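You operate a simulated robot arm through the tools that you are given. There is no shell and no other tool. Be economical: measure what you need, move in short steps, check, and stop when the job is done.

Carry out the task below with a simulated robot arm. There is one attempt and no reset: what you move stays moved.

TASK
Switch the winder off, free the wound bobbin, stand it on the SAMPLE square and reset the meter.
Fine: switch OFF before the latch is freed; leave the length dial as it is.

It is judged by the outcome, as a careful person would: the job done as asked, and still so three seconds after it is handed in. It fails if anything else is knocked over, pushed out of place, dropped, spilled or broken.

THE ROBOT
A 6-joint arm with a two-finger parallel gripper, fixed in place. Base frame: the origin is at the foot of the arm, x ahead of it, y to its left, z up; the work surface is at about z = 18. Lengths are in mm, angles in degrees, forces in N, time in s.
With the tool pointing down near the work surface it reaches from about 200 to 460 mm from the base axis. Its first joint turns from -70.0 to 70.0 degrees. Payload 1.9 kg.
Tool frame: the origin (TCP) lies between the finger pads and is the grasp point; the fingertips stand 23 mm ahead of it; z points along the fingers, y is the line along which they close. The gripper opens to 94 mm. The fingers are 38 mm wide and 10 mm thick; the gripper's body (54 by 96 mm) begins 39 mm behind the TCP.
Orientation is told as [roll, pitch, yaw] about the base's x, y, z axes, in that order, counted from this pose: with the fingers straight down and closing along the base's y, the tool's x points along the base's -x, its y along +y and its z along -z.

THE INTERFACE
- The arm moves only by the tool nudge_tool. Its argument "rows" is a list of rows, each a list of 6 numbers: the shift along the tool's x, y, z in mm, then the turn, a rotation vector about the tool's x, y, z in rad. In form: [[tx, ty, tz, ax, ay, az], ...]. A call has 1 to 12 rows; each row shifts and turns the commanded pose from where the row before left it, along the tool's axes as they then stand. "jaw" is the opening, from 0 (shut) to 1 (fully open), set as the call begins (left out, the last holds). A row lasts 0.2 s, in which the tool goes at most 50 mm and 8.6 degrees; a call with a longer step from one row to the next is refused whole, and so is a gripper value outside its range. A pose out of reach is approached as far as the arm can. The call stops where the force on the tool passes 50 N (or 10 N more than at its start, if that is more) or the arm is blocked; 0.2 s more then pass. The fingers move at their own pace (about 108 mm/s each) and stop on an object; they squeeze with about 21 N. The grip force told is the motor's: it shows also when the fingers shut on nothing. Time passes only in rows, and 0.2 s behind the last, so rows that do not move let the fingers close. It gives the time, the measured TCP pose, the force on the tool (base axes), the opening and the grip force at its end, in the units of the frame above (readings bear some noise), and new pictures: "show" is both (left out), scene, wrist or none.
- Cameras (640 x 400 px; columns grow to the right, rows downward): "scene" is fixed at [53.6, 306.7, 432.2]; the picture's right is [-0.82, -0.58, 0.00], its down [-0.29, 0.41, -0.87] and it looks along [0.50, -0.71, -0.50] (base axes); focal length 214 px, centre (320, 200). "wrist" rides on the gripper at [-39, 0, -44] in the tool frame; the picture's right is [0.00, -1.00, 0.00], its down [0.97, 0.00, -0.24] and it looks along [0.24, 0.00, 0.97] (tool axes); focal length 218 px, centre (320, 200).
- measure_at(camera, pixels): for up to 12 pixels [column, row] of the newest picture of that camera ("zoom" is the newest enlarged one), the place [x, y, z] in the base frame of the surface seen there, good to about 2 mm. No time passes.
- close_up(camera, box): a new picture of the part [left, top, right, bottom] of that camera's present view, enlarged. No time passes.
- finish_job(): hands the job in; it is judged then, once.

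Work in short steps. Measure before you move; look again where a grasp or a placing could have gone wrong, and mend it. You have 80 turns and 120 pictures in all, those below and enlarged ones among them. Open the gripper and draw the arm clear of the work before you hand the job in, unless the task says otherwise; then end with one line.

The tools are called after "Emit:" by a JSON object that holds its "fn" and its "kwargs". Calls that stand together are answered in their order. nudge_tool: Moves the arm, as the interface text tells. Its arguments: {"type":"object","properties":{"rows":{"type":"array","items":{"type":"array","items":{"type":"number"}}},"jaw":{"type":"number"},"show":{"type":"string","enum":["both","scene","wrist","none"]}},"required":["rows"]} The other tools are called the same way: measure_at (camera, pixels) gives the place of the surface under pixels of a picture; close_up (camera, box) takes an enlarged picture of a part of a camera's view; finish_job () hands the job in.

At the start:

```text
clock: 0.0
eef_pos: [321.1, -45.8, 323.5]
ee_rot: [0.0, 0.0, -0.1]
wrist_force: [0.4, -0.5, 0.3]
finger_gap: 93.9
grip_force: 0.0
```

scene: 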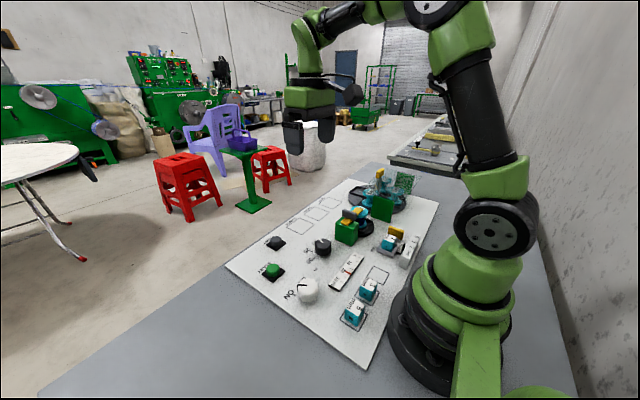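
wrist: 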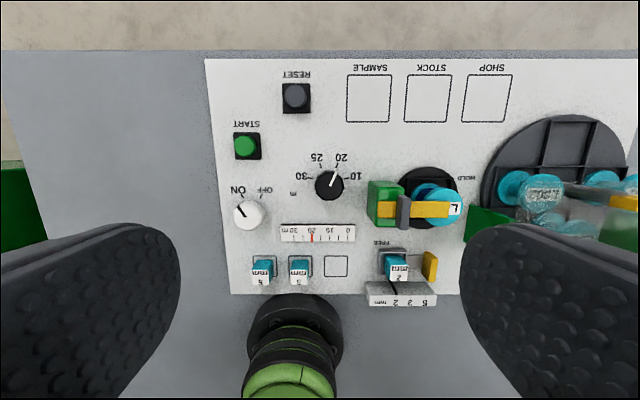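

I see the board in the wrist view: switch near (248,214), bobbin in the winder near (420,205), RESET near (296,97), SAMPLE square near (370,98). I'll zoom in and measure them.

Emit:
{"fn": "close_up", "kwargs": {"camera": "wrist", "box": [340, 150, 500, 310]}}

Emit:
{"fn": "close_up", "kwargs": {"camera": "wrist", "box": [210, 60, 370, 260]}}

Emit:
{"fn": "close_up", "kwargs": {"camera": "scene", "box": [300, 160, 440, 330]}}

Emit:
{"fn": "measure_at", "kwargs": {"camera": "wrist", "pixels": [[248, 214], [240, 205], [296, 95], [370, 98], [330, 185], [404, 210], [430, 210], [453, 210], [380, 205], [430, 192], [220, 250], [425, 175]]}}

```text
2.50 times, centred on (420, 230) of wrist
```

zoom: 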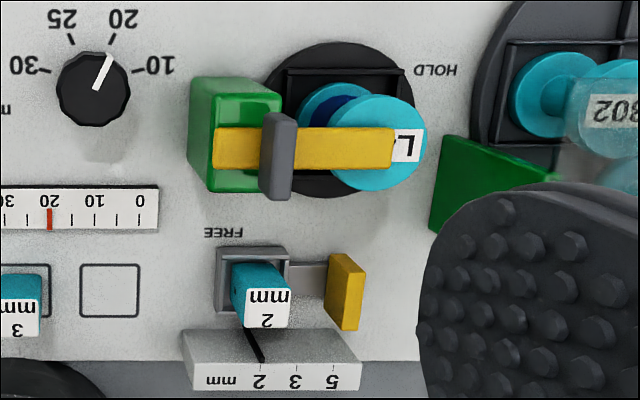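

```text
2.00 times, centred on (290, 160) of wrist
```

zoom: 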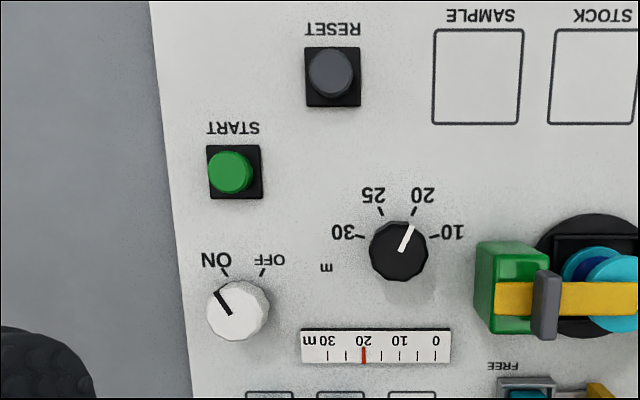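

```text
2.35 times, centred on (370, 245) of scene
```

zoom: 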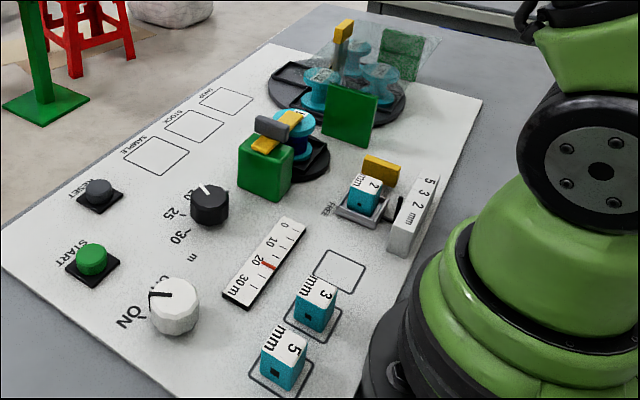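

```text
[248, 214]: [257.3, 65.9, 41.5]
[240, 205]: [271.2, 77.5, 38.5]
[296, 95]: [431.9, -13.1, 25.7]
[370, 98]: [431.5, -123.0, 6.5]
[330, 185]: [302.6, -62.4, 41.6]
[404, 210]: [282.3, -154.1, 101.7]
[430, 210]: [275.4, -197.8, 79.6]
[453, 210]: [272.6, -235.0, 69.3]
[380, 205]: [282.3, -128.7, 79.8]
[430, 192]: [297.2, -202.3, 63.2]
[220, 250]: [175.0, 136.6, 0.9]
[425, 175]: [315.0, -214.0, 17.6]
```

The switch is a white knob at about (257,66), top z≈41, pointing to ON. I'll move above it for a closer look.

Emit:
{"fn": "nudge_tool", "kwargs": {"rows": [[13, 22, 29, 0, 0, 0], [13, 22, 29, 0, 0, 0], [13, 22, 29, 0, 0, 0], [13, 22, 29, 0, 0, 0], [12, 24, 28, 0, 0, 0]], "show": "both"}}

```text
clock: 1.2
eef_pos: [256.9, 65.6, 178.8]
ee_rot: [0.0, -0.1, -0.1]
wrist_force: [-0.4, 0.0, 0.0]
finger_gap: 94.1
grip_force: 0.1
```

scene: 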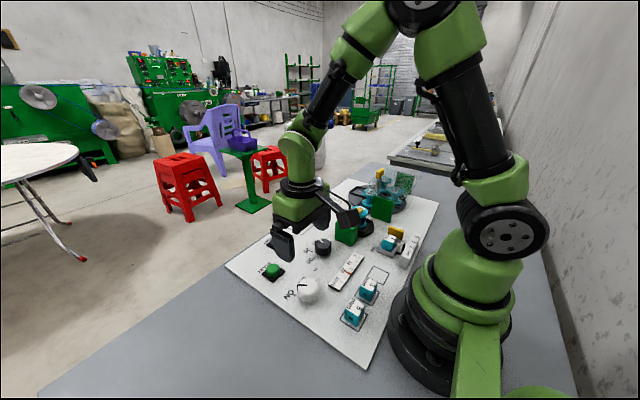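
wrist: 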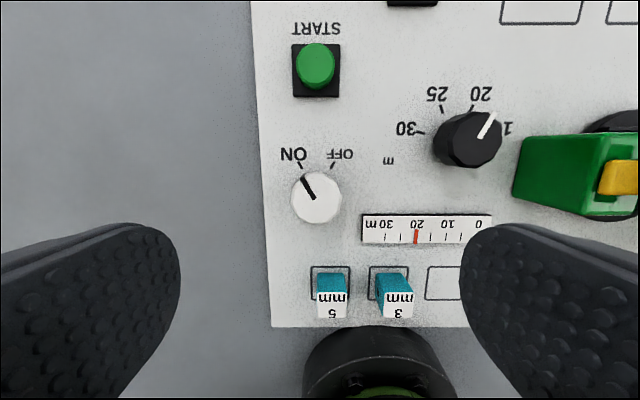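

Emit:
{"fn": "measure_at", "kwargs": {"camera": "wrist", "pixels": [[316, 198], [293, 197], [339, 197], [316, 175], [316, 221], [304, 180], [300, 165], [333, 165], [360, 180], [400, 285], [420, 220], [470, 150]]}}

Emit:
{"fn": "close_up", "kwargs": {"camera": "wrist", "box": [270, 130, 370, 240]}}

```text
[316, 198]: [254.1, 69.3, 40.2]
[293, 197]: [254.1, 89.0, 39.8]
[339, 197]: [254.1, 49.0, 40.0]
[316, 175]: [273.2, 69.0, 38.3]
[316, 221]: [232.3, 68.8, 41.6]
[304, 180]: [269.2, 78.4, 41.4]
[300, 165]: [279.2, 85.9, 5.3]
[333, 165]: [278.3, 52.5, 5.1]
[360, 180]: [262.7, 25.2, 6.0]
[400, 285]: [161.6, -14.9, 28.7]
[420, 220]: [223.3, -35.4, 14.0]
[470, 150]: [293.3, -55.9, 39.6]
```

```text
3.64 times, centred on (320, 185) of wrist
```

zoom: 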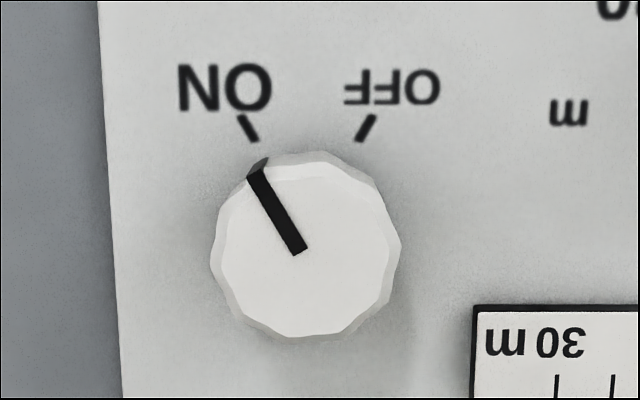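

Knob centre ≈(253,69), radius 20, top z≈40; board at z≈6. I descend around it with a partly open jaw.

Emit:
{"fn": "nudge_tool", "kwargs": {"rows": [[3.5, 3.4, 35, 0, 0, 0], [0, 0, 35, 0, 0, 0], [0, 0, 35, 0, 0, 0], [0, 0, 33, 0, 0, 0], [0, 0, 0, 0, 0, 0]], "jaw": 0.68, "show": "both"}}

```text
clock: 2.4
eef_pos: [254.2, 69.9, 40.9]
ee_rot: [0.0, -0.2, 0.0]
wrist_force: [0.7, -0.5, 0.2]
finger_gap: 64.0
grip_force: 0.1
```

scene: 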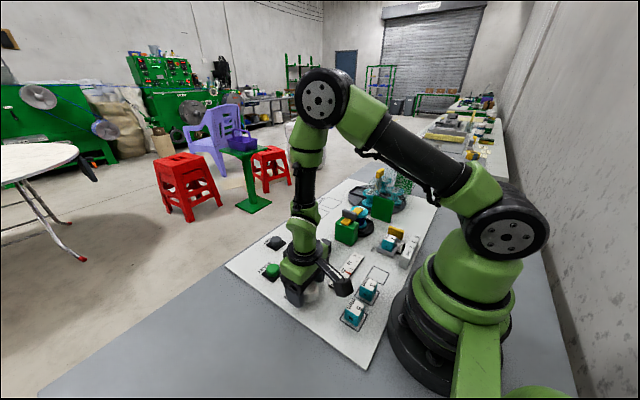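
wrist: 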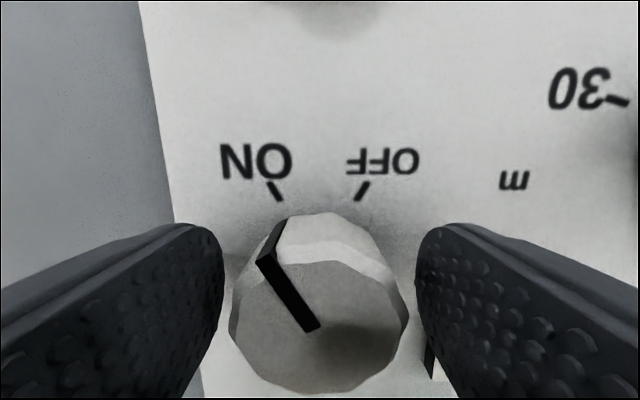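

The knob sits centred between the fingers (318,300). I close on it.

Emit:
{"fn": "nudge_tool", "kwargs": {"rows": [[0, 0, 0, 0, 0, 0], [0, 0, 0, 0, 0, 0]], "jaw": 0.3, "show": "none"}}

Emit:
{"fn": "nudge_tool", "kwargs": {"rows": [[0, 0, 0, 0, 0, 0.14], [0, 0, 0, 0, 0, 0.14], [0, 0, 0, 0, 0, 0.14], [0, 0, 0, 0, 0, 0.14], [0, 0, 0, 0, 0, 0.14], [0, 0, 0, 0, 0, 0.14], [0, 0, 0, 0, 0, 0.14]], "show": "wrist"}}

```text
clock: 3.0
eef_pos: [254.6, 70.2, 41.4]
ee_rot: [0.1, -0.1, 0.1]
wrist_force: [-2.3, 28.4, -17.4]
finger_gap: 44.3
grip_force: 45.0
```

```text
clock: 4.1
eef_pos: [253.4, 68.6, 41.6]
ee_rot: [-0.2, 0.1, -34.5]
wrist_force: [1.6, -5.0, 2.6]
finger_gap: 44.0
grip_force: 45.7
stopped in row 5: the force on the tool passed its limit (the readings are from after the stop); the commanded pose is now the measured one
```

wrist: 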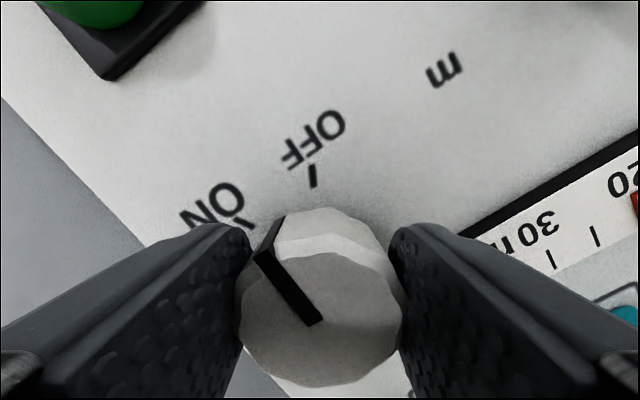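

The knob turns with the gripper (34° so far); the stop was side load, now relaxed. I continue.

Emit:
{"fn": "nudge_tool", "kwargs": {"rows": [[0, 0, 0, 0, 0, 0.09], [0, 0, 0, 0, 0, 0.09], [0, 0, 0, 0, 0, 0.09], [0, 0, 0, 0, 0, 0.09], [0, 0, 0, 0, 0, 0.09]], "show": "wrist"}}

```text
clock: 5.3
eef_pos: [251.8, 66.9, 40.9]
ee_rot: [-0.6, 0.2, -60.5]
wrist_force: [-10.9, -46.1, 11.0]
finger_gap: 43.9
grip_force: 44.7
```

wrist: 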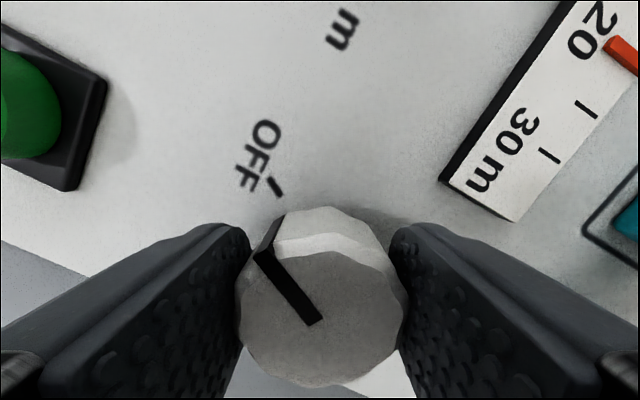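

The pointer now lines up with the OFF tick (275,187) exactly as it did with ON before. I release and lift.

Emit:
{"fn": "nudge_tool", "kwargs": {"rows": [[0, 0, 0, 0, 0, 0], [0, 0, 0, 0, 0, 0], [0, 0, -30, 0, 0, 0], [0, 0, -40, 0, 0, 0], [0, 0, -40, 0, 0, 0]], "jaw": 0.68, "show": "wrist"}}

```text
clock: 6.5
eef_pos: [253.7, 67.9, 151.5]
ee_rot: [-0.2, 0.1, -60.3]
wrist_force: [0.0, 0.6, 0.1]
finger_gap: 64.1
grip_force: 0.1
```

wrist: 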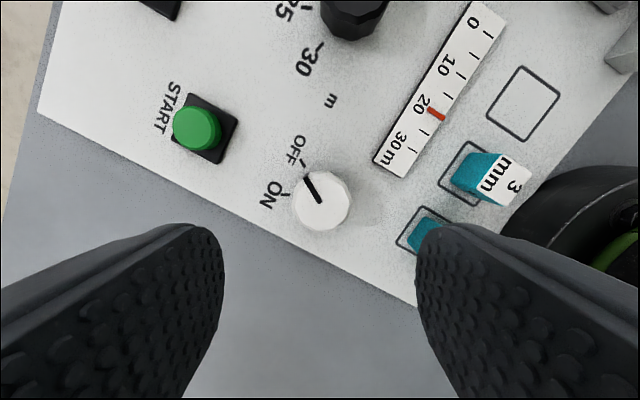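

The switch reads OFF. I turn the tool back, rise and move over the latch to look.

Emit:
{"fn": "nudge_tool", "kwargs": {"rows": [[0, 0, -15, 0, 0, -0.1315], [0, 0, -15, 0, 0, -0.1315], [0, 0, -15, 0, 0, -0.1315], [0, 0, -15, 0, 0, -0.1315], [0, 0, -10, 0, 0, -0.1315], [0, 0, 0, 0, 0, -0.1315], [0, 0, 0, 0, 0, -0.1315], [0, 0, 0, 0, 0, -0.1315]], "show": "none"}}

Emit:
{"fn": "nudge_tool", "kwargs": {"rows": [[-3, -45, 0, 0, 0, 0], [-3, -45, 0, 0, 0, 0], [-3, -45, 0, 0, 0, 0], [-3, -45, 0, 0, 0, 0], [-3, -45, 0, 0, 0, 0]], "jaw": 1, "show": "both"}}

Emit:
{"fn": "close_up", "kwargs": {"camera": "scene", "box": [320, 170, 430, 270]}}

```text
clock: 8.3
eef_pos: [253.5, 68.0, 220.9]
ee_rot: [0.0, 0.1, 0.1]
wrist_force: [0.0, 0.6, -0.6]
finger_gap: 63.9
grip_force: 0.0
```

```text
clock: 9.5
eef_pos: [267.6, -156.3, 220.4]
ee_rot: [0.0, 0.3, 0.0]
wrist_force: [-1.0, -0.6, -0.7]
finger_gap: 94.1
grip_force: 0.1
```

scene: 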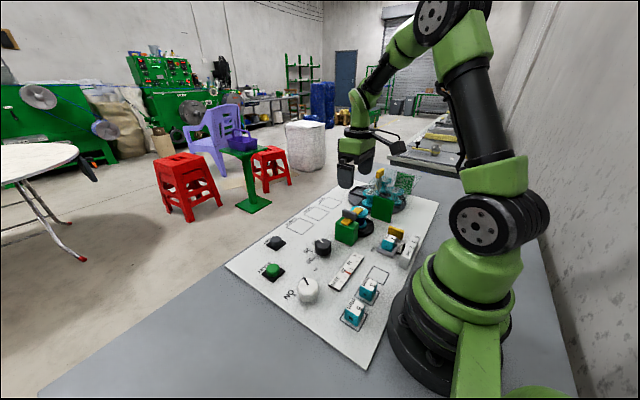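
wrist: 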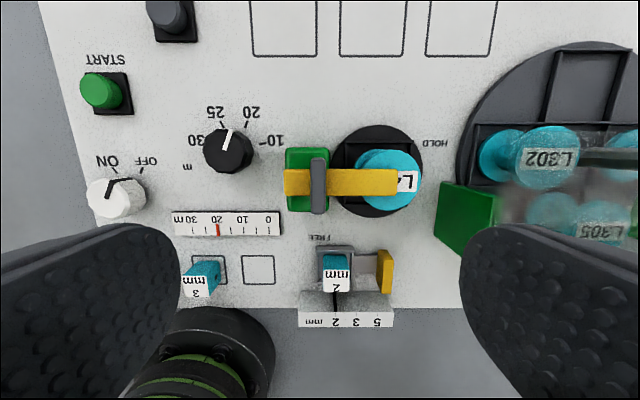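

```text
4.00 times, centred on (375, 220) of scene
```

zoom: 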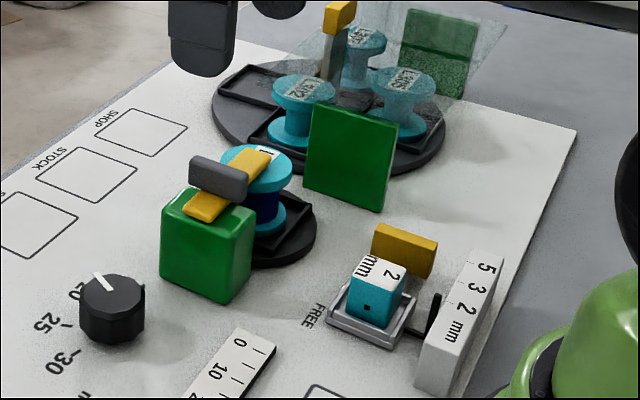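

Emit:
{"fn": "measure_at", "kwargs": {"camera": "wrist", "pixels": [[318, 163], [318, 180], [318, 205], [300, 182], [345, 182], [390, 182], [408, 181], [390, 158], [376, 165], [336, 285], [384, 265], [345, 150]]}}

Emit:
{"fn": "close_up", "kwargs": {"camera": "wrist", "box": [270, 120, 440, 230]}}

```text
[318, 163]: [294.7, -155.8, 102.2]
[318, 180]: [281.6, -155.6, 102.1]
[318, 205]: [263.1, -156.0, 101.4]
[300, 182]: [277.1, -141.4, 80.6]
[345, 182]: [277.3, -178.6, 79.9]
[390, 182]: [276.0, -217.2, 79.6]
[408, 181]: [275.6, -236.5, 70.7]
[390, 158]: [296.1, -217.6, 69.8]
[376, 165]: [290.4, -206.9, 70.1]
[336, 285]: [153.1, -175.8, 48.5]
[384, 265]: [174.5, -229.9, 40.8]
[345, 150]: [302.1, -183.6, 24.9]
```

```text
3.64 times, centred on (355, 175) of wrist
```

zoom: 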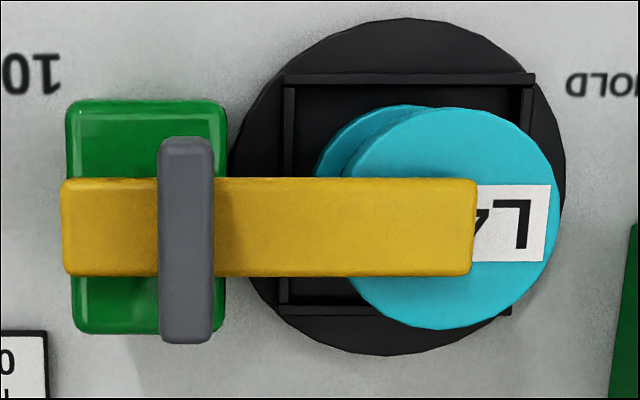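

The latch's grey handle is at (278.5,-156), long in x, z 80–102. I descend with fingers either side, staying above the yellow arm (z 80).

Emit:
{"fn": "nudge_tool", "kwargs": {"rows": [[-5.5, 0, 40, 0, 0, 0], [-5.5, 0, 40, 0, 0, 0], [0, 0, 32, 0, 0, 0], [0, 0, 0, 0, 0, 0]], "jaw": 0.4, "show": "wrist"}}

Emit:
{"fn": "nudge_tool", "kwargs": {"rows": [[0, 0, 0, 0, 0, 0], [0, 0, 0, 0, 0, 0]], "jaw": 0.05, "show": "wrist"}}

```text
clock: 10.5
eef_pos: [278.9, -156.1, 108.5]
ee_rot: [0.0, 0.2, 0.0]
wrist_force: [1.0, 0.6, 0.1]
finger_gap: 37.8
grip_force: 0.1
```

wrist: 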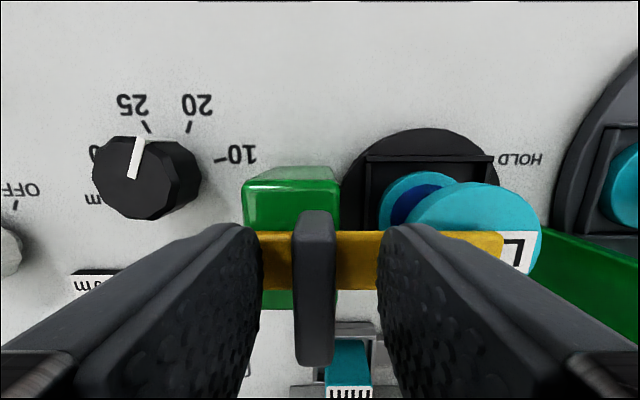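

```text
clock: 11.1
eef_pos: [277.7, -154.8, 108.5]
ee_rot: [0.1, 0.3, 0.1]
wrist_force: [6.6, 20.7, -3.5]
finger_gap: 13.9
grip_force: 9.4
```

wrist: 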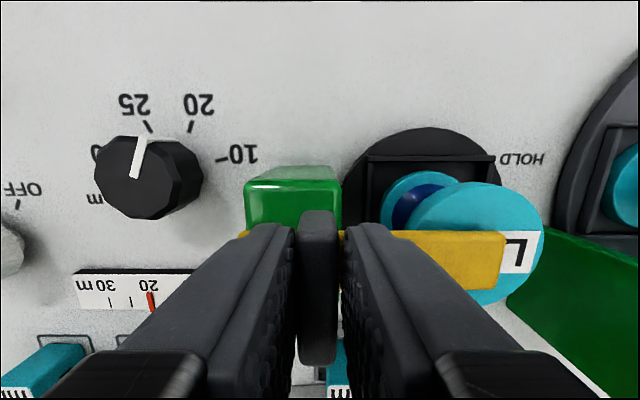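

Handle gripped (gap 13.9). I turn it clockwise toward FREE in steps.

Emit:
{"fn": "nudge_tool", "kwargs": {"rows": [[0, 0, 0, 0, 0, 0.1], [0, 0, 0, 0, 0, 0.1], [0, 0, 0, 0, 0, 0.1], [0, 0, 0, 0, 0, 0.1]], "show": "wrist"}}

```text
clock: 12.1
eef_pos: [278.3, -157.1, 109.1]
ee_rot: [0.0, 0.3, -23.1]
wrist_force: [1.3, 17.8, -2.9]
finger_gap: 12.3
grip_force: 7.9
```

wrist: 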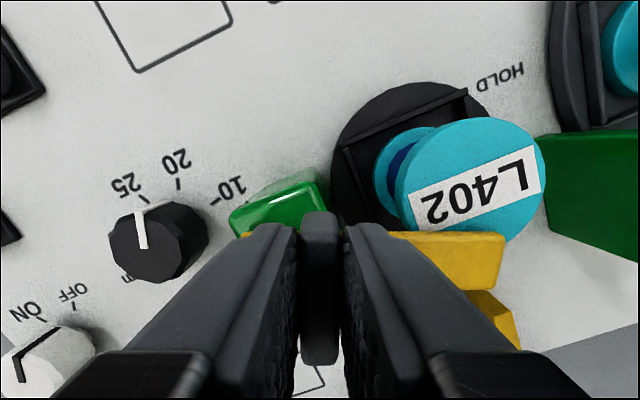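

The latch turns with the handle, and the bobbin label L402 comes free. I continue to 90°.

Emit:
{"fn": "nudge_tool", "kwargs": {"rows": [[0, 0, 0, 0, 0, 0.13], [0, 0, 0, 0, 0, 0.13], [0, 0, 0, 0, 0, 0.13], [0, 0, 0, 0, 0, 0.13], [0, 0, 0, 0, 0, 0.13], [0, 0, 0, 0, 0, 0.13], [0, 0, 0, 0, 0, 0.13], [0, 0, 0, 0, 0, 0.13], [0, 0, 0, 0, 0, 0.12]], "show": "both"}}

```text
clock: 13.3
eef_pos: [277.9, -159.2, 108.6]
ee_rot: [-0.5, 0.1, -58.5]
wrist_force: [-1.6, -2.5, 2.1]
finger_gap: 11.6
grip_force: 44.9
stopped in row 5: the force on the tool passed its limit (the readings are from after the stop); the commanded pose is now the measured one
```

scene: 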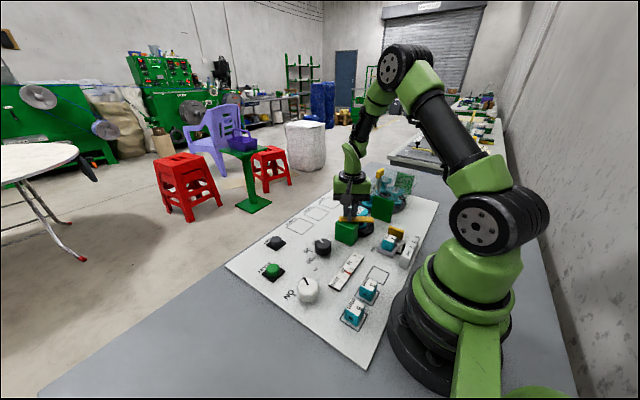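
wrist: 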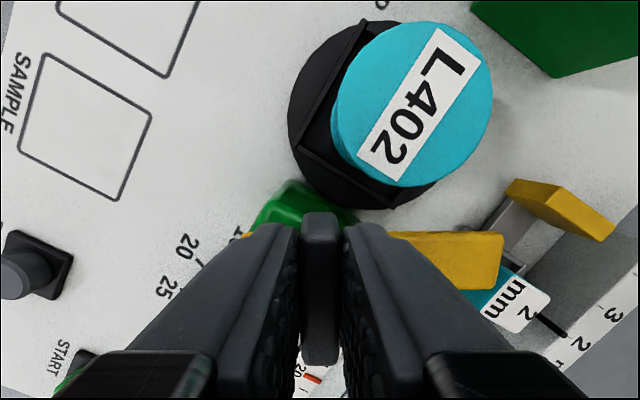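

Emit:
{"fn": "nudge_tool", "kwargs": {"rows": [[0, 0, 0, 0, 0, 0.09], [0, 0, 0, 0, 0, 0.09], [0, 0, 0, 0, 0, 0.09], [0, 0, 0, 0, 0, 0.09], [0, 0, 0, 0, 0, 0.09], [0, 0, 0, 0, 0, 0.09]], "show": "wrist"}}

```text
clock: 14.4
eef_pos: [275.0, -159.6, 108.7]
ee_rot: [-0.6, 0.0, -79.5]
wrist_force: [-4.2, -2.0, 3.3]
finger_gap: 12.0
grip_force: 45.2
stopped in row 5: the force on the tool passed its limit (the readings are from after the stop); the commanded pose is now the measured one
```

wrist: 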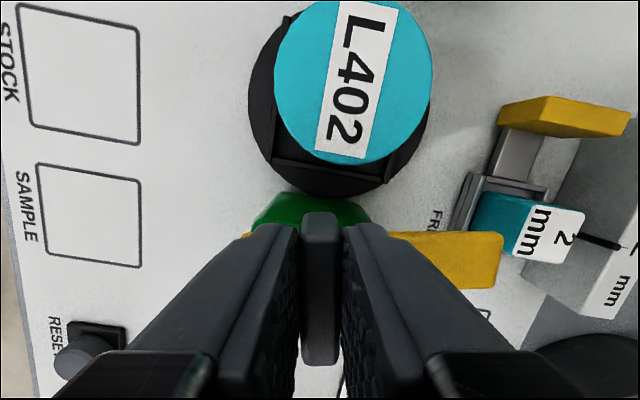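

Emit:
{"fn": "nudge_tool", "kwargs": {"rows": [[0, 0, 0, 0, 0, 0.06], [0, 0, 0, 0, 0, 0.06], [0, 0, 0, 0, 0, 0.06], [0, 0, 0, 0, 0, 0]], "show": "wrist"}}

```text
clock: 15.4
eef_pos: [275.0, -159.0, 109.7]
ee_rot: [-0.9, 0.0, -89.9]
wrist_force: [-31.7, -7.5, 30.1]
finger_gap: 11.9
grip_force: 44.6
```

wrist: 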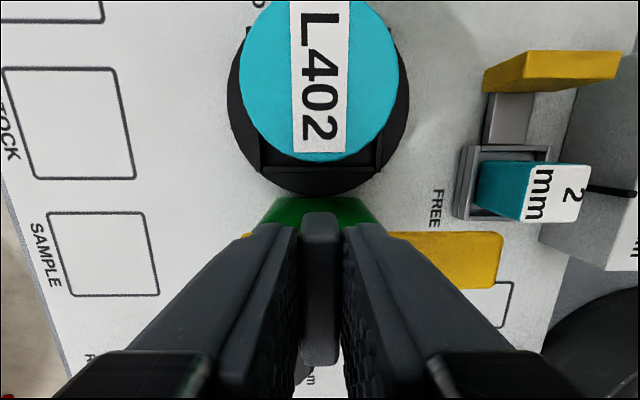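

The arm now points at FREE (90°). I release and lift to check.

Emit:
{"fn": "nudge_tool", "kwargs": {"rows": [[0, 0, 0, 0, 0, 0], [0, 0, 0, 0, 0, 0], [0, 0, -30, 0, 0, 0], [0, 0, -40, 0, 0, 0], [0, 0, -40, 0, 0, 0]], "jaw": 0.4, "show": "both"}}

Emit:
{"fn": "close_up", "kwargs": {"camera": "scene", "box": [320, 170, 430, 270]}}

```text
clock: 16.6
eef_pos: [275.7, -158.3, 219.9]
ee_rot: [-0.5, 0.0, -89.9]
wrist_force: [-0.5, 0.0, 0.1]
finger_gap: 37.8
grip_force: 0.1
```

scene: 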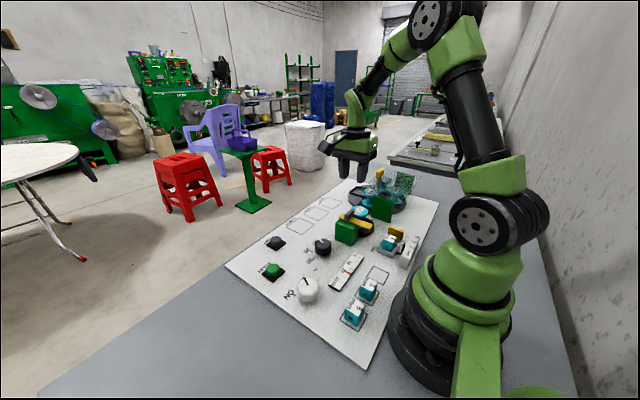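
wrist: 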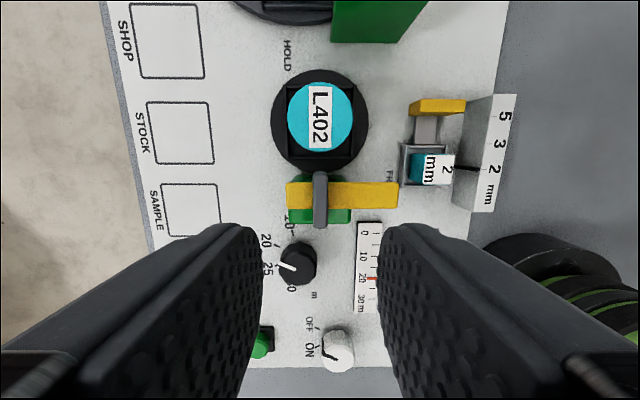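

```text
4.00 times, centred on (375, 220) of scene
```

zoom: 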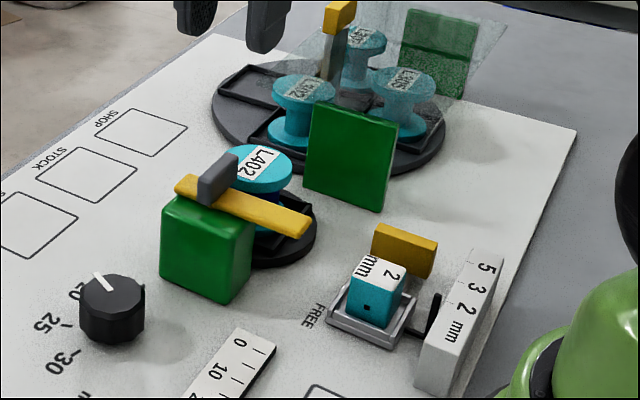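

The latch is freed. I now measure the bobbin, its seat and the SAMPLE square.

Emit:
{"fn": "measure_at", "kwargs": {"camera": "wrist", "pixels": [[320, 117], [288, 117], [352, 117], [320, 86], [320, 149], [283, 117], [357, 117], [320, 160], [168, 187], [216, 187], [172, 235], [190, 210]]}}

Emit:
{"fn": "close_up", "kwargs": {"camera": "wrist", "box": [250, 50, 410, 230]}}

```text
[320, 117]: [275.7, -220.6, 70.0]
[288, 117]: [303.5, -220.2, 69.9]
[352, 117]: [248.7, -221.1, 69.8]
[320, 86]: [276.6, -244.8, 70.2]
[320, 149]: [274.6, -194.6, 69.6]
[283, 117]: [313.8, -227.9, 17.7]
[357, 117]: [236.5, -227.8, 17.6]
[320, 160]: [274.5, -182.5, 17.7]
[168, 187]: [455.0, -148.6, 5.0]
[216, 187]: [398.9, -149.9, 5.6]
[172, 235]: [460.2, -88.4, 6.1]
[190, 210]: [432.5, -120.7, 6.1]
```

```text
2.22 times, centred on (330, 140) of wrist
```

zoom: 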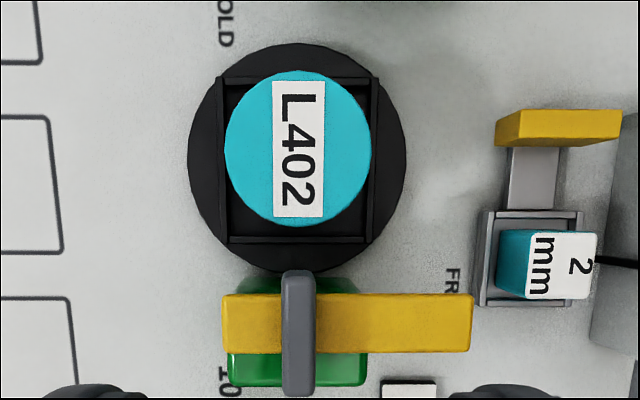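

Emit:
{"fn": "measure_at", "kwargs": {"camera": "scene", "pixels": [[325, 150], [330, 152], [340, 138], [350, 150], [368, 160], [385, 200], [375, 198], [370, 218]]}}

Emit:
{"fn": "measure_at", "kwargs": {"camera": "wrist", "pixels": [[340, 5], [400, 5], [335, 38], [395, 38], [320, 175], [320, 222], [300, 195], [390, 195], [155, 133], [172, 184], [215, 235], [155, 187]]}}

Emit:
{"fn": "close_up", "kwargs": {"camera": "scene", "box": [310, 110, 420, 200]}}

```text
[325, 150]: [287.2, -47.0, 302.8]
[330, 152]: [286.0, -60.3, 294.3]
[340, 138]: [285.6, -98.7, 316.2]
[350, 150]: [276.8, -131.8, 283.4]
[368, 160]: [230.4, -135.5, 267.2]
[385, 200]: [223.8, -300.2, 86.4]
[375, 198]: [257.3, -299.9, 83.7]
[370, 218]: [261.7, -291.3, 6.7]
```

```text
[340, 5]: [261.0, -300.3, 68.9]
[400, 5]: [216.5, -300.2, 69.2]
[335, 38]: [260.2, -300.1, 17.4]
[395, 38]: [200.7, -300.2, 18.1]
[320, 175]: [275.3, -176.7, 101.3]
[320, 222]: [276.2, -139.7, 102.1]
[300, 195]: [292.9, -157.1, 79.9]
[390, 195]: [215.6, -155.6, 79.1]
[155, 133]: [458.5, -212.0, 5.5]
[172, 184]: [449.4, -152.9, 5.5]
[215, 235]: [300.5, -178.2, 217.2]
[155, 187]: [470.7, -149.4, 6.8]
```

```text
4.44 times, centred on (365, 155) of scene
```

zoom: 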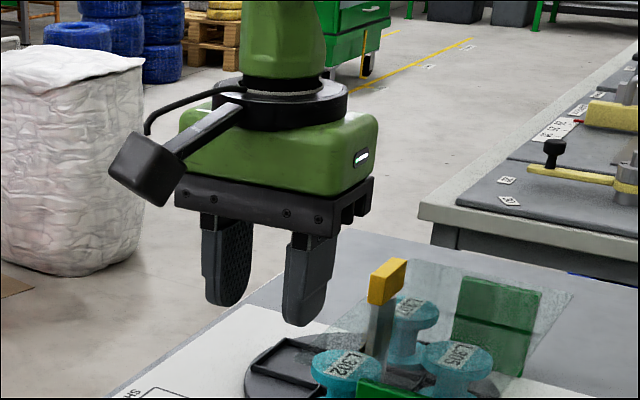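

Clearances are fine with the fingers closing along x (yaw −90). Bobbin centre ≈(276,-220), top z 70; I move over it and descend around the top flange.

Emit:
{"fn": "nudge_tool", "kwargs": {"rows": [[-31, 0.3, 0, 0, 0.0087, 0], [-30.5, 0, 0, 0, 0, 0], [0, 0, 45, 0, 0, 0], [0, 0, 45, 0, 0, 0], [0, 0, 25, 0, 0, 0], [0, 0, 0, 0, 0, 0]], "jaw": 0.85, "show": "wrist"}}

```text
clock: 18.0
eef_pos: [275.6, -219.8, 102.9]
ee_rot: [-0.6, 0.5, -89.8]
wrist_force: [0.8, -0.1, 0.4]
finger_gap: 80.0
grip_force: 0.0
```

wrist: 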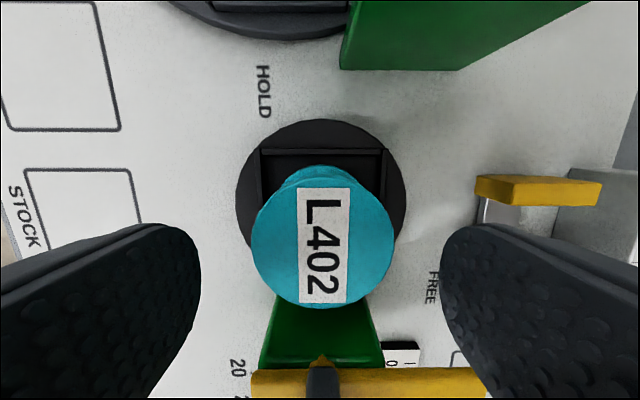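

Emit:
{"fn": "nudge_tool", "kwargs": {"rows": [[0, 0, 20, -0.01, -0.0087, 0], [0, 0, 21, 0, 0, 0], [0, 0, 0, 0, 0, 0]], "show": "wrist"}}

Emit:
{"fn": "nudge_tool", "kwargs": {"rows": [[0, 0, 0, 0, 0, 0], [0, 0, 0, 0, 0, 0]], "jaw": 0.45, "show": "wrist"}}

```text
clock: 18.8
eef_pos: [276.7, -218.8, 61.5]
ee_rot: [-0.1, -0.1, -89.8]
wrist_force: [-0.2, -0.7, 1.1]
finger_gap: 79.6
grip_force: 0.0
```

wrist: 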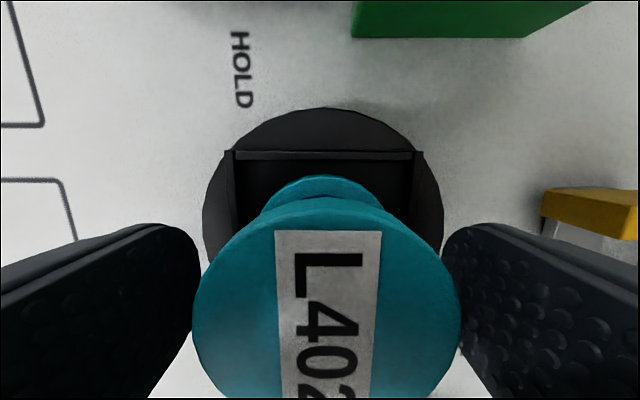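

```text
clock: 19.4
eef_pos: [276.9, -219.9, 61.8]
ee_rot: [0.0, -0.2, -89.8]
wrist_force: [0.9, -0.3, 0.2]
finger_gap: 55.5
grip_force: 20.7
```

wrist: 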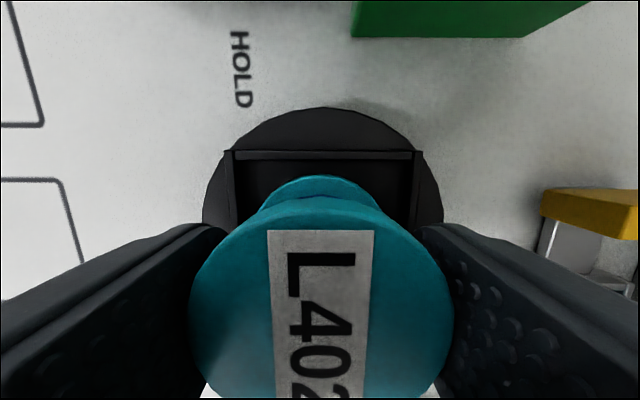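

Gripped at 55.5 mm. I lift gently and check.

Emit:
{"fn": "nudge_tool", "kwargs": {"rows": [[0, 0, -8, 0, 0, 0], [0, 0, -12, 0, 0, 0], [0, 0, -25, 0, 0, 0], [0, 0, -35, 0, 0, 0], [0, 0, -35, 0, 0, 0], [0, 0, 0, 0, 0, 0]], "show": "both"}}

Emit:
{"fn": "close_up", "kwargs": {"camera": "scene", "box": [310, 130, 420, 250]}}

```text
clock: 20.8
eef_pos: [275.7, -218.3, 177.1]
ee_rot: [-0.1, 0.0, -89.8]
wrist_force: [0.5, 0.1, -1.6]
finger_gap: 55.2
grip_force: 20.5
```

scene: 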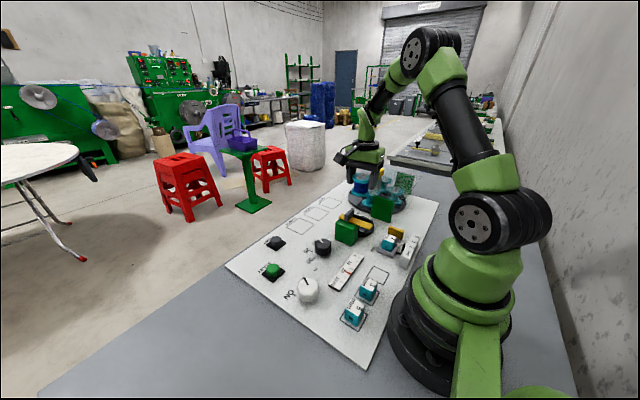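
wrist: 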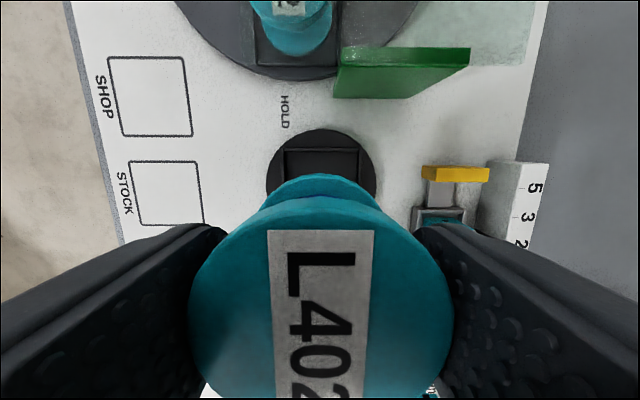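

```text
3.33 times, centred on (365, 190) of scene
```

zoom: 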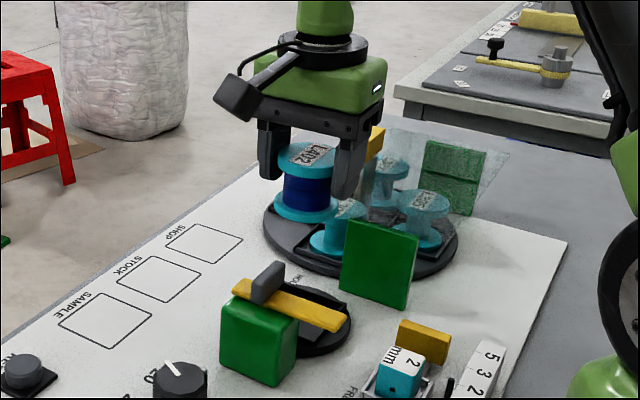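

The bobbin hangs upright. I measure the SAMPLE square's corners and the bobbin's bottom in the zoom.

Emit:
{"fn": "measure_at", "kwargs": {"camera": "zoom", "pixels": [[89, 293], [152, 316], [120, 349], [58, 325], [105, 320], [305, 219], [303, 205], [305, 175], [305, 165], [320, 145]]}}

```text
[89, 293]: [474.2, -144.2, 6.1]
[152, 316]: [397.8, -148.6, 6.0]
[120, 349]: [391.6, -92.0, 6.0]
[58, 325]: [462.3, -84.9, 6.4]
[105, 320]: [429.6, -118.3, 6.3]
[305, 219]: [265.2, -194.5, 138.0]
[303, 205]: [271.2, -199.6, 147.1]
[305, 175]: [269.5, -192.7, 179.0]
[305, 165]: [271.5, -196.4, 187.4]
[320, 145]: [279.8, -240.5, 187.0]
```

SAMPLE centre ≈(431,-120), board z≈6. I carry the bobbin there at height.

Emit:
{"fn": "nudge_tool", "kwargs": {"rows": [[16, 26, 0, 0, 0, 0], [16.5, 26, 0, 0, 0, 0], [16.5, 26, 0, 0, 0, 0], [16.5, 26, 0, 0, 0, 0], [16.5, 26, 0, 0, 0, 0], [16.5, 25, 0, 0, 0, 0], [0, 0, 25, 0, 0, 0], [0, 0, 25, 0, 0, 0], [0, 0, 25, 0, 0, 0], [0, 0, 20, 0, 0, 0], [0, 0, 0, 0, 0, 0]], "show": "both"}}

Emit:
{"fn": "close_up", "kwargs": {"camera": "scene", "box": [260, 140, 370, 250]}}

```text
clock: 23.2
eef_pos: [431.4, -118.7, 81.4]
ee_rot: [0.0, -0.2, -89.9]
wrist_force: [-0.1, -0.5, -1.0]
finger_gap: 55.2
grip_force: 20.9
```

scene: 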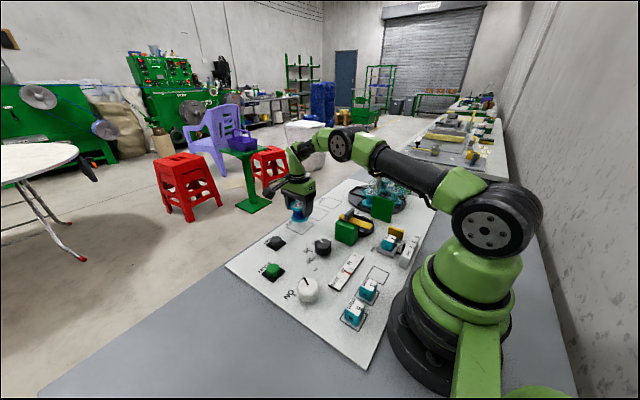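
wrist: 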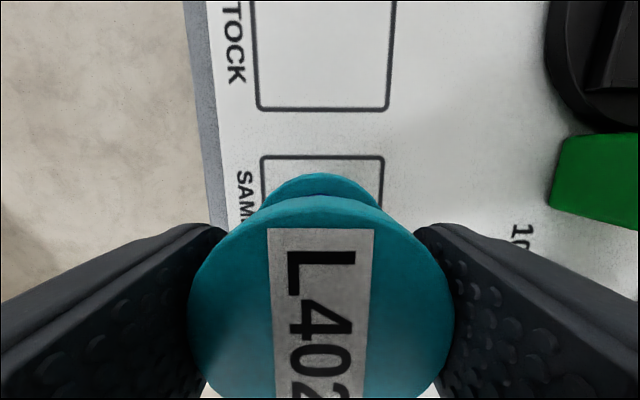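

```text
3.64 times, centred on (315, 195) of scene
```

zoom: 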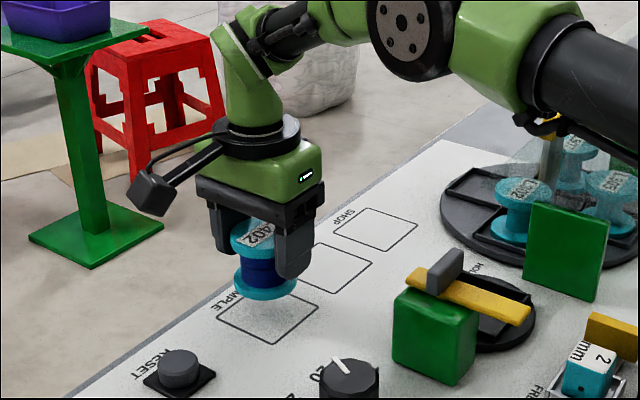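

Bobbin is centred over the square (square px 262–383, bobbin centre ≈321). I lower, slowly at the end.

Emit:
{"fn": "nudge_tool", "kwargs": {"rows": [[0, -0.8, 15, 0, 0, 0], [0, 0, 10, 0, 0, 0], [0, 0, 3, 0, 0, 0], [0, 0, 0, 0, 0, 0]], "show": "none"}}

Emit:
{"fn": "close_up", "kwargs": {"camera": "scene", "box": [270, 170, 340, 240]}}

```text
clock: 24.2
eef_pos: [429.7, -119.3, 55.4]
ee_rot: [-0.1, -0.1, -89.8]
wrist_force: [0.5, 0.1, -1.5]
finger_gap: 55.3
grip_force: 20.0
```

```text
5.71 times, centred on (305, 205) of scene
```

zoom: 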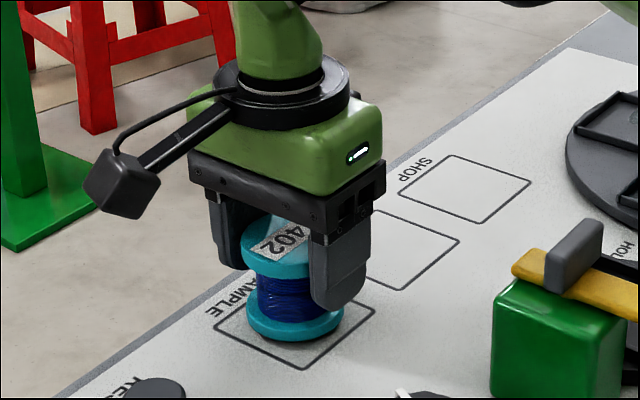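

Emit:
{"fn": "nudge_tool", "kwargs": {"rows": [[0, 0, 2, 0, 0, 0], [0, 0, 1, 0, 0, 0], [0, 0, 1, 0, 0, 0], [0, 0, 0, 0, 0, 0]], "show": "none"}}

```text
clock: 25.2
eef_pos: [430.7, -120.9, 50.5]
ee_rot: [0.0, -0.2, -89.7]
wrist_force: [-0.1, 0.3, 0.4]
finger_gap: 55.5
grip_force: 21.5
```

Emit:
{"fn": "nudge_tool", "kwargs": {"rows": [[0, 0, 0.8, 0, 0, 0], [0, 0, 0.8, 0, 0, 0], [0, 0, 0, 0, 0, 0]], "show": "none"}}

Emit:
{"fn": "close_up", "kwargs": {"camera": "scene", "box": [270, 170, 340, 240]}}

```text
clock: 26.0
eef_pos: [431.3, -120.7, 50.2]
ee_rot: [0.1, 0.0, -89.8]
wrist_force: [-1.4, 1.5, 17.1]
finger_gap: 55.2
grip_force: 20.8
```

```text
5.71 times, centred on (305, 205) of scene
```

zoom: 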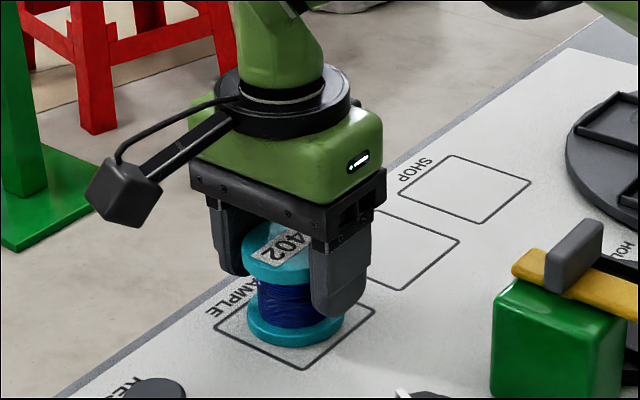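

Contact force of 17 N: the bobbin stands on the square. I open and lift straight up.

Emit:
{"fn": "nudge_tool", "kwargs": {"rows": [[0, 0, -0.8, 0, 0, 0], [0, 0, 0, 0, 0, 0], [0, 0, 0, 0, 0, 0], [0, 0, -25, 0, 0, 0], [0, 0, -35, 0, 0, 0], [0, 0, -35, 0, 0, 0], [0, 0, 0, 0, 0, 0]], "jaw": 0.85, "show": "both"}}

Emit:
{"fn": "close_up", "kwargs": {"camera": "scene", "box": [250, 170, 350, 270]}}

```text
clock: 27.6
eef_pos: [430.5, -120.9, 144.0]
ee_rot: [-0.1, -0.1, -89.8]
wrist_force: [-0.8, 0.3, -0.5]
finger_gap: 79.9
grip_force: 0.0
```

scene: 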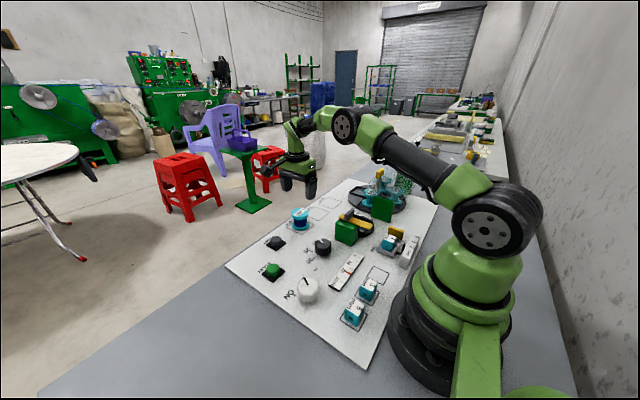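
wrist: 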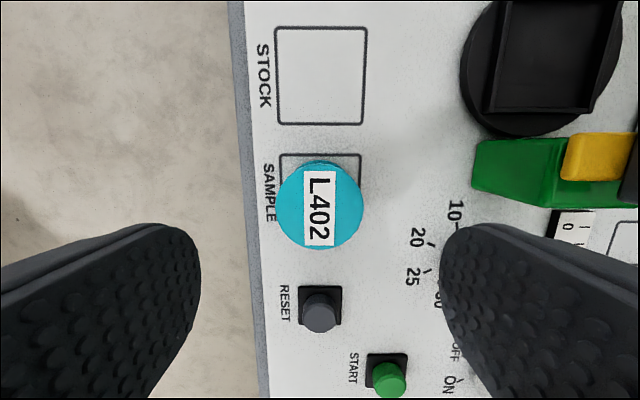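

```text
4.00 times, centred on (300, 220) of scene
```

zoom: 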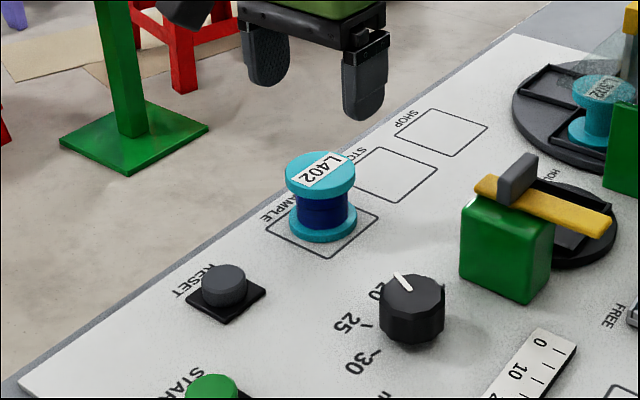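

The bobbin stands in the SAMPLE square. Next I measure the RESET button.

Emit:
{"fn": "measure_at", "kwargs": {"camera": "wrist", "pixels": [[321, 315], [306, 315], [334, 315], [321, 302], [321, 328], [335, 293], [300, 293]]}}

Emit:
{"fn": "measure_at", "kwargs": {"camera": "zoom", "pixels": [[223, 275], [203, 275], [243, 275], [223, 266], [223, 286], [225, 317]]}}

```text
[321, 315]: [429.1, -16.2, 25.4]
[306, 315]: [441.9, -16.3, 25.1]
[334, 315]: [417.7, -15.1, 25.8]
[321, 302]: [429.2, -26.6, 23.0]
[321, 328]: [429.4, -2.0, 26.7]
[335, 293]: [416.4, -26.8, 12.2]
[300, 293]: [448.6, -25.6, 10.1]
```

```text
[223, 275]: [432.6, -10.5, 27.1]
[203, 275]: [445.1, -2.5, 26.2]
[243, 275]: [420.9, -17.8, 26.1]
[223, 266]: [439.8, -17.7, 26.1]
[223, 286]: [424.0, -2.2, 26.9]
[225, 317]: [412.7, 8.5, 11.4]
```

RESET centre ≈(431,-12), top z≈26. I close the jaw, move above it and come down to just above the cap.

Emit:
{"fn": "nudge_tool", "kwargs": {"rows": [[37, 0, 0, 0, 0, 0], [37, 0, 0, 0, 0, 0], [35, 0, 0, 0, 0, 0], [0, 0, 40, 0, 0, 0], [0, 0, 40, 0, 0, 0], [0, 0, 8, 0, 0, 0], [0, 0, 0, 0, 0, 0]], "jaw": 0, "show": "both"}}

Emit:
{"fn": "close_up", "kwargs": {"camera": "scene", "box": [240, 190, 320, 270]}}

```text
clock: 29.2
eef_pos: [429.4, -12.1, 57.6]
ee_rot: [-0.1, -0.2, -89.9]
wrist_force: [0.0, -0.4, 0.1]
finger_gap: 0.2
grip_force: 20.9
```

scene: 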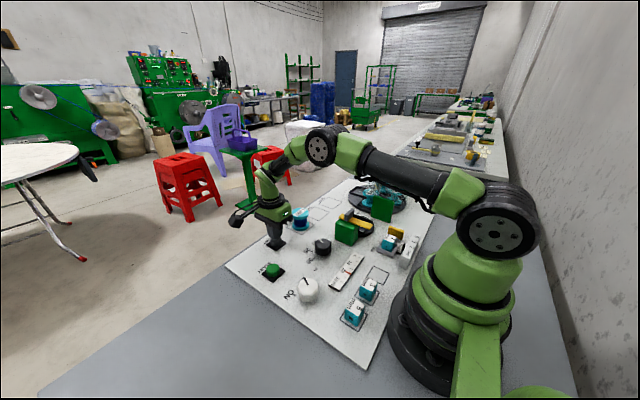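
wrist: 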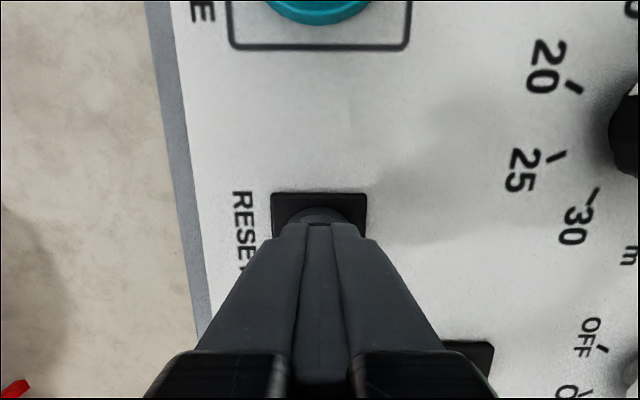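

```text
5.00 times, centred on (280, 230) of scene
```

zoom: 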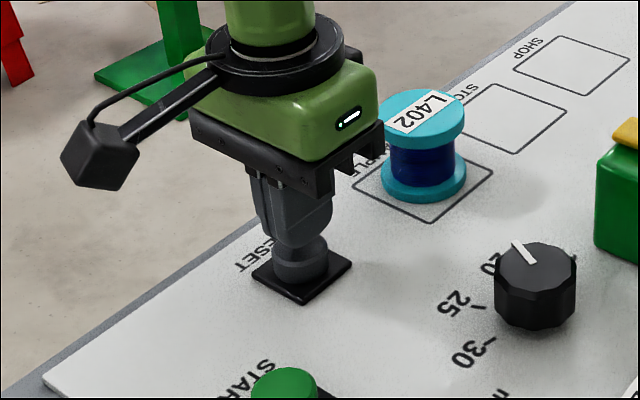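

The fingertips are over the button. I press in small steps.

Emit:
{"fn": "nudge_tool", "kwargs": {"rows": [[0, 0, 6, 0, 0, 0], [0, 0, 2, 0, 0, 0], [0, 0, 2, 0, 0, 0], [0, 0, 1, 0, 0, 0], [0, 0, 1, 0, 0, 0], [0, 0, 0, 0, 0, 0]], "show": "scene"}}

Emit:
{"fn": "close_up", "kwargs": {"camera": "scene", "box": [240, 190, 400, 310]}}

```text
clock: 30.6
eef_pos: [430.0, -10.6, 43.4]
ee_rot: [0.0, -0.1, -89.8]
wrist_force: [0.1, -0.3, 2.4]
finger_gap: 0.0
grip_force: 21.5
```

scene: 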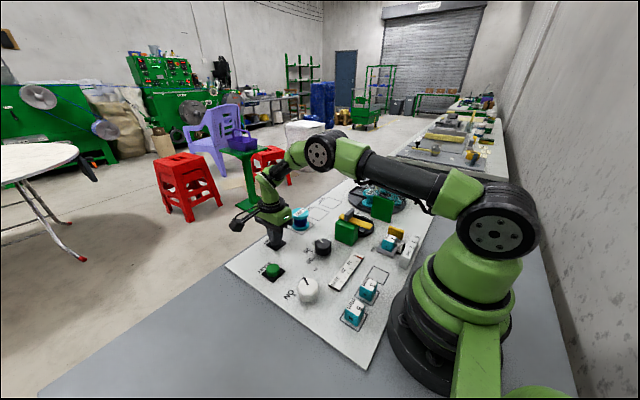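

```text
3.33 times, centred on (320, 250) of scene
```

zoom: 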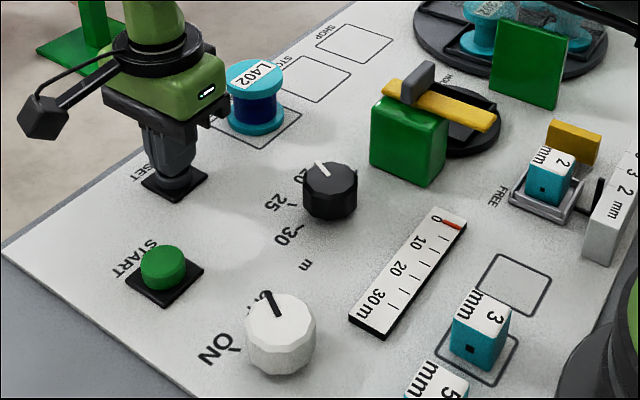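

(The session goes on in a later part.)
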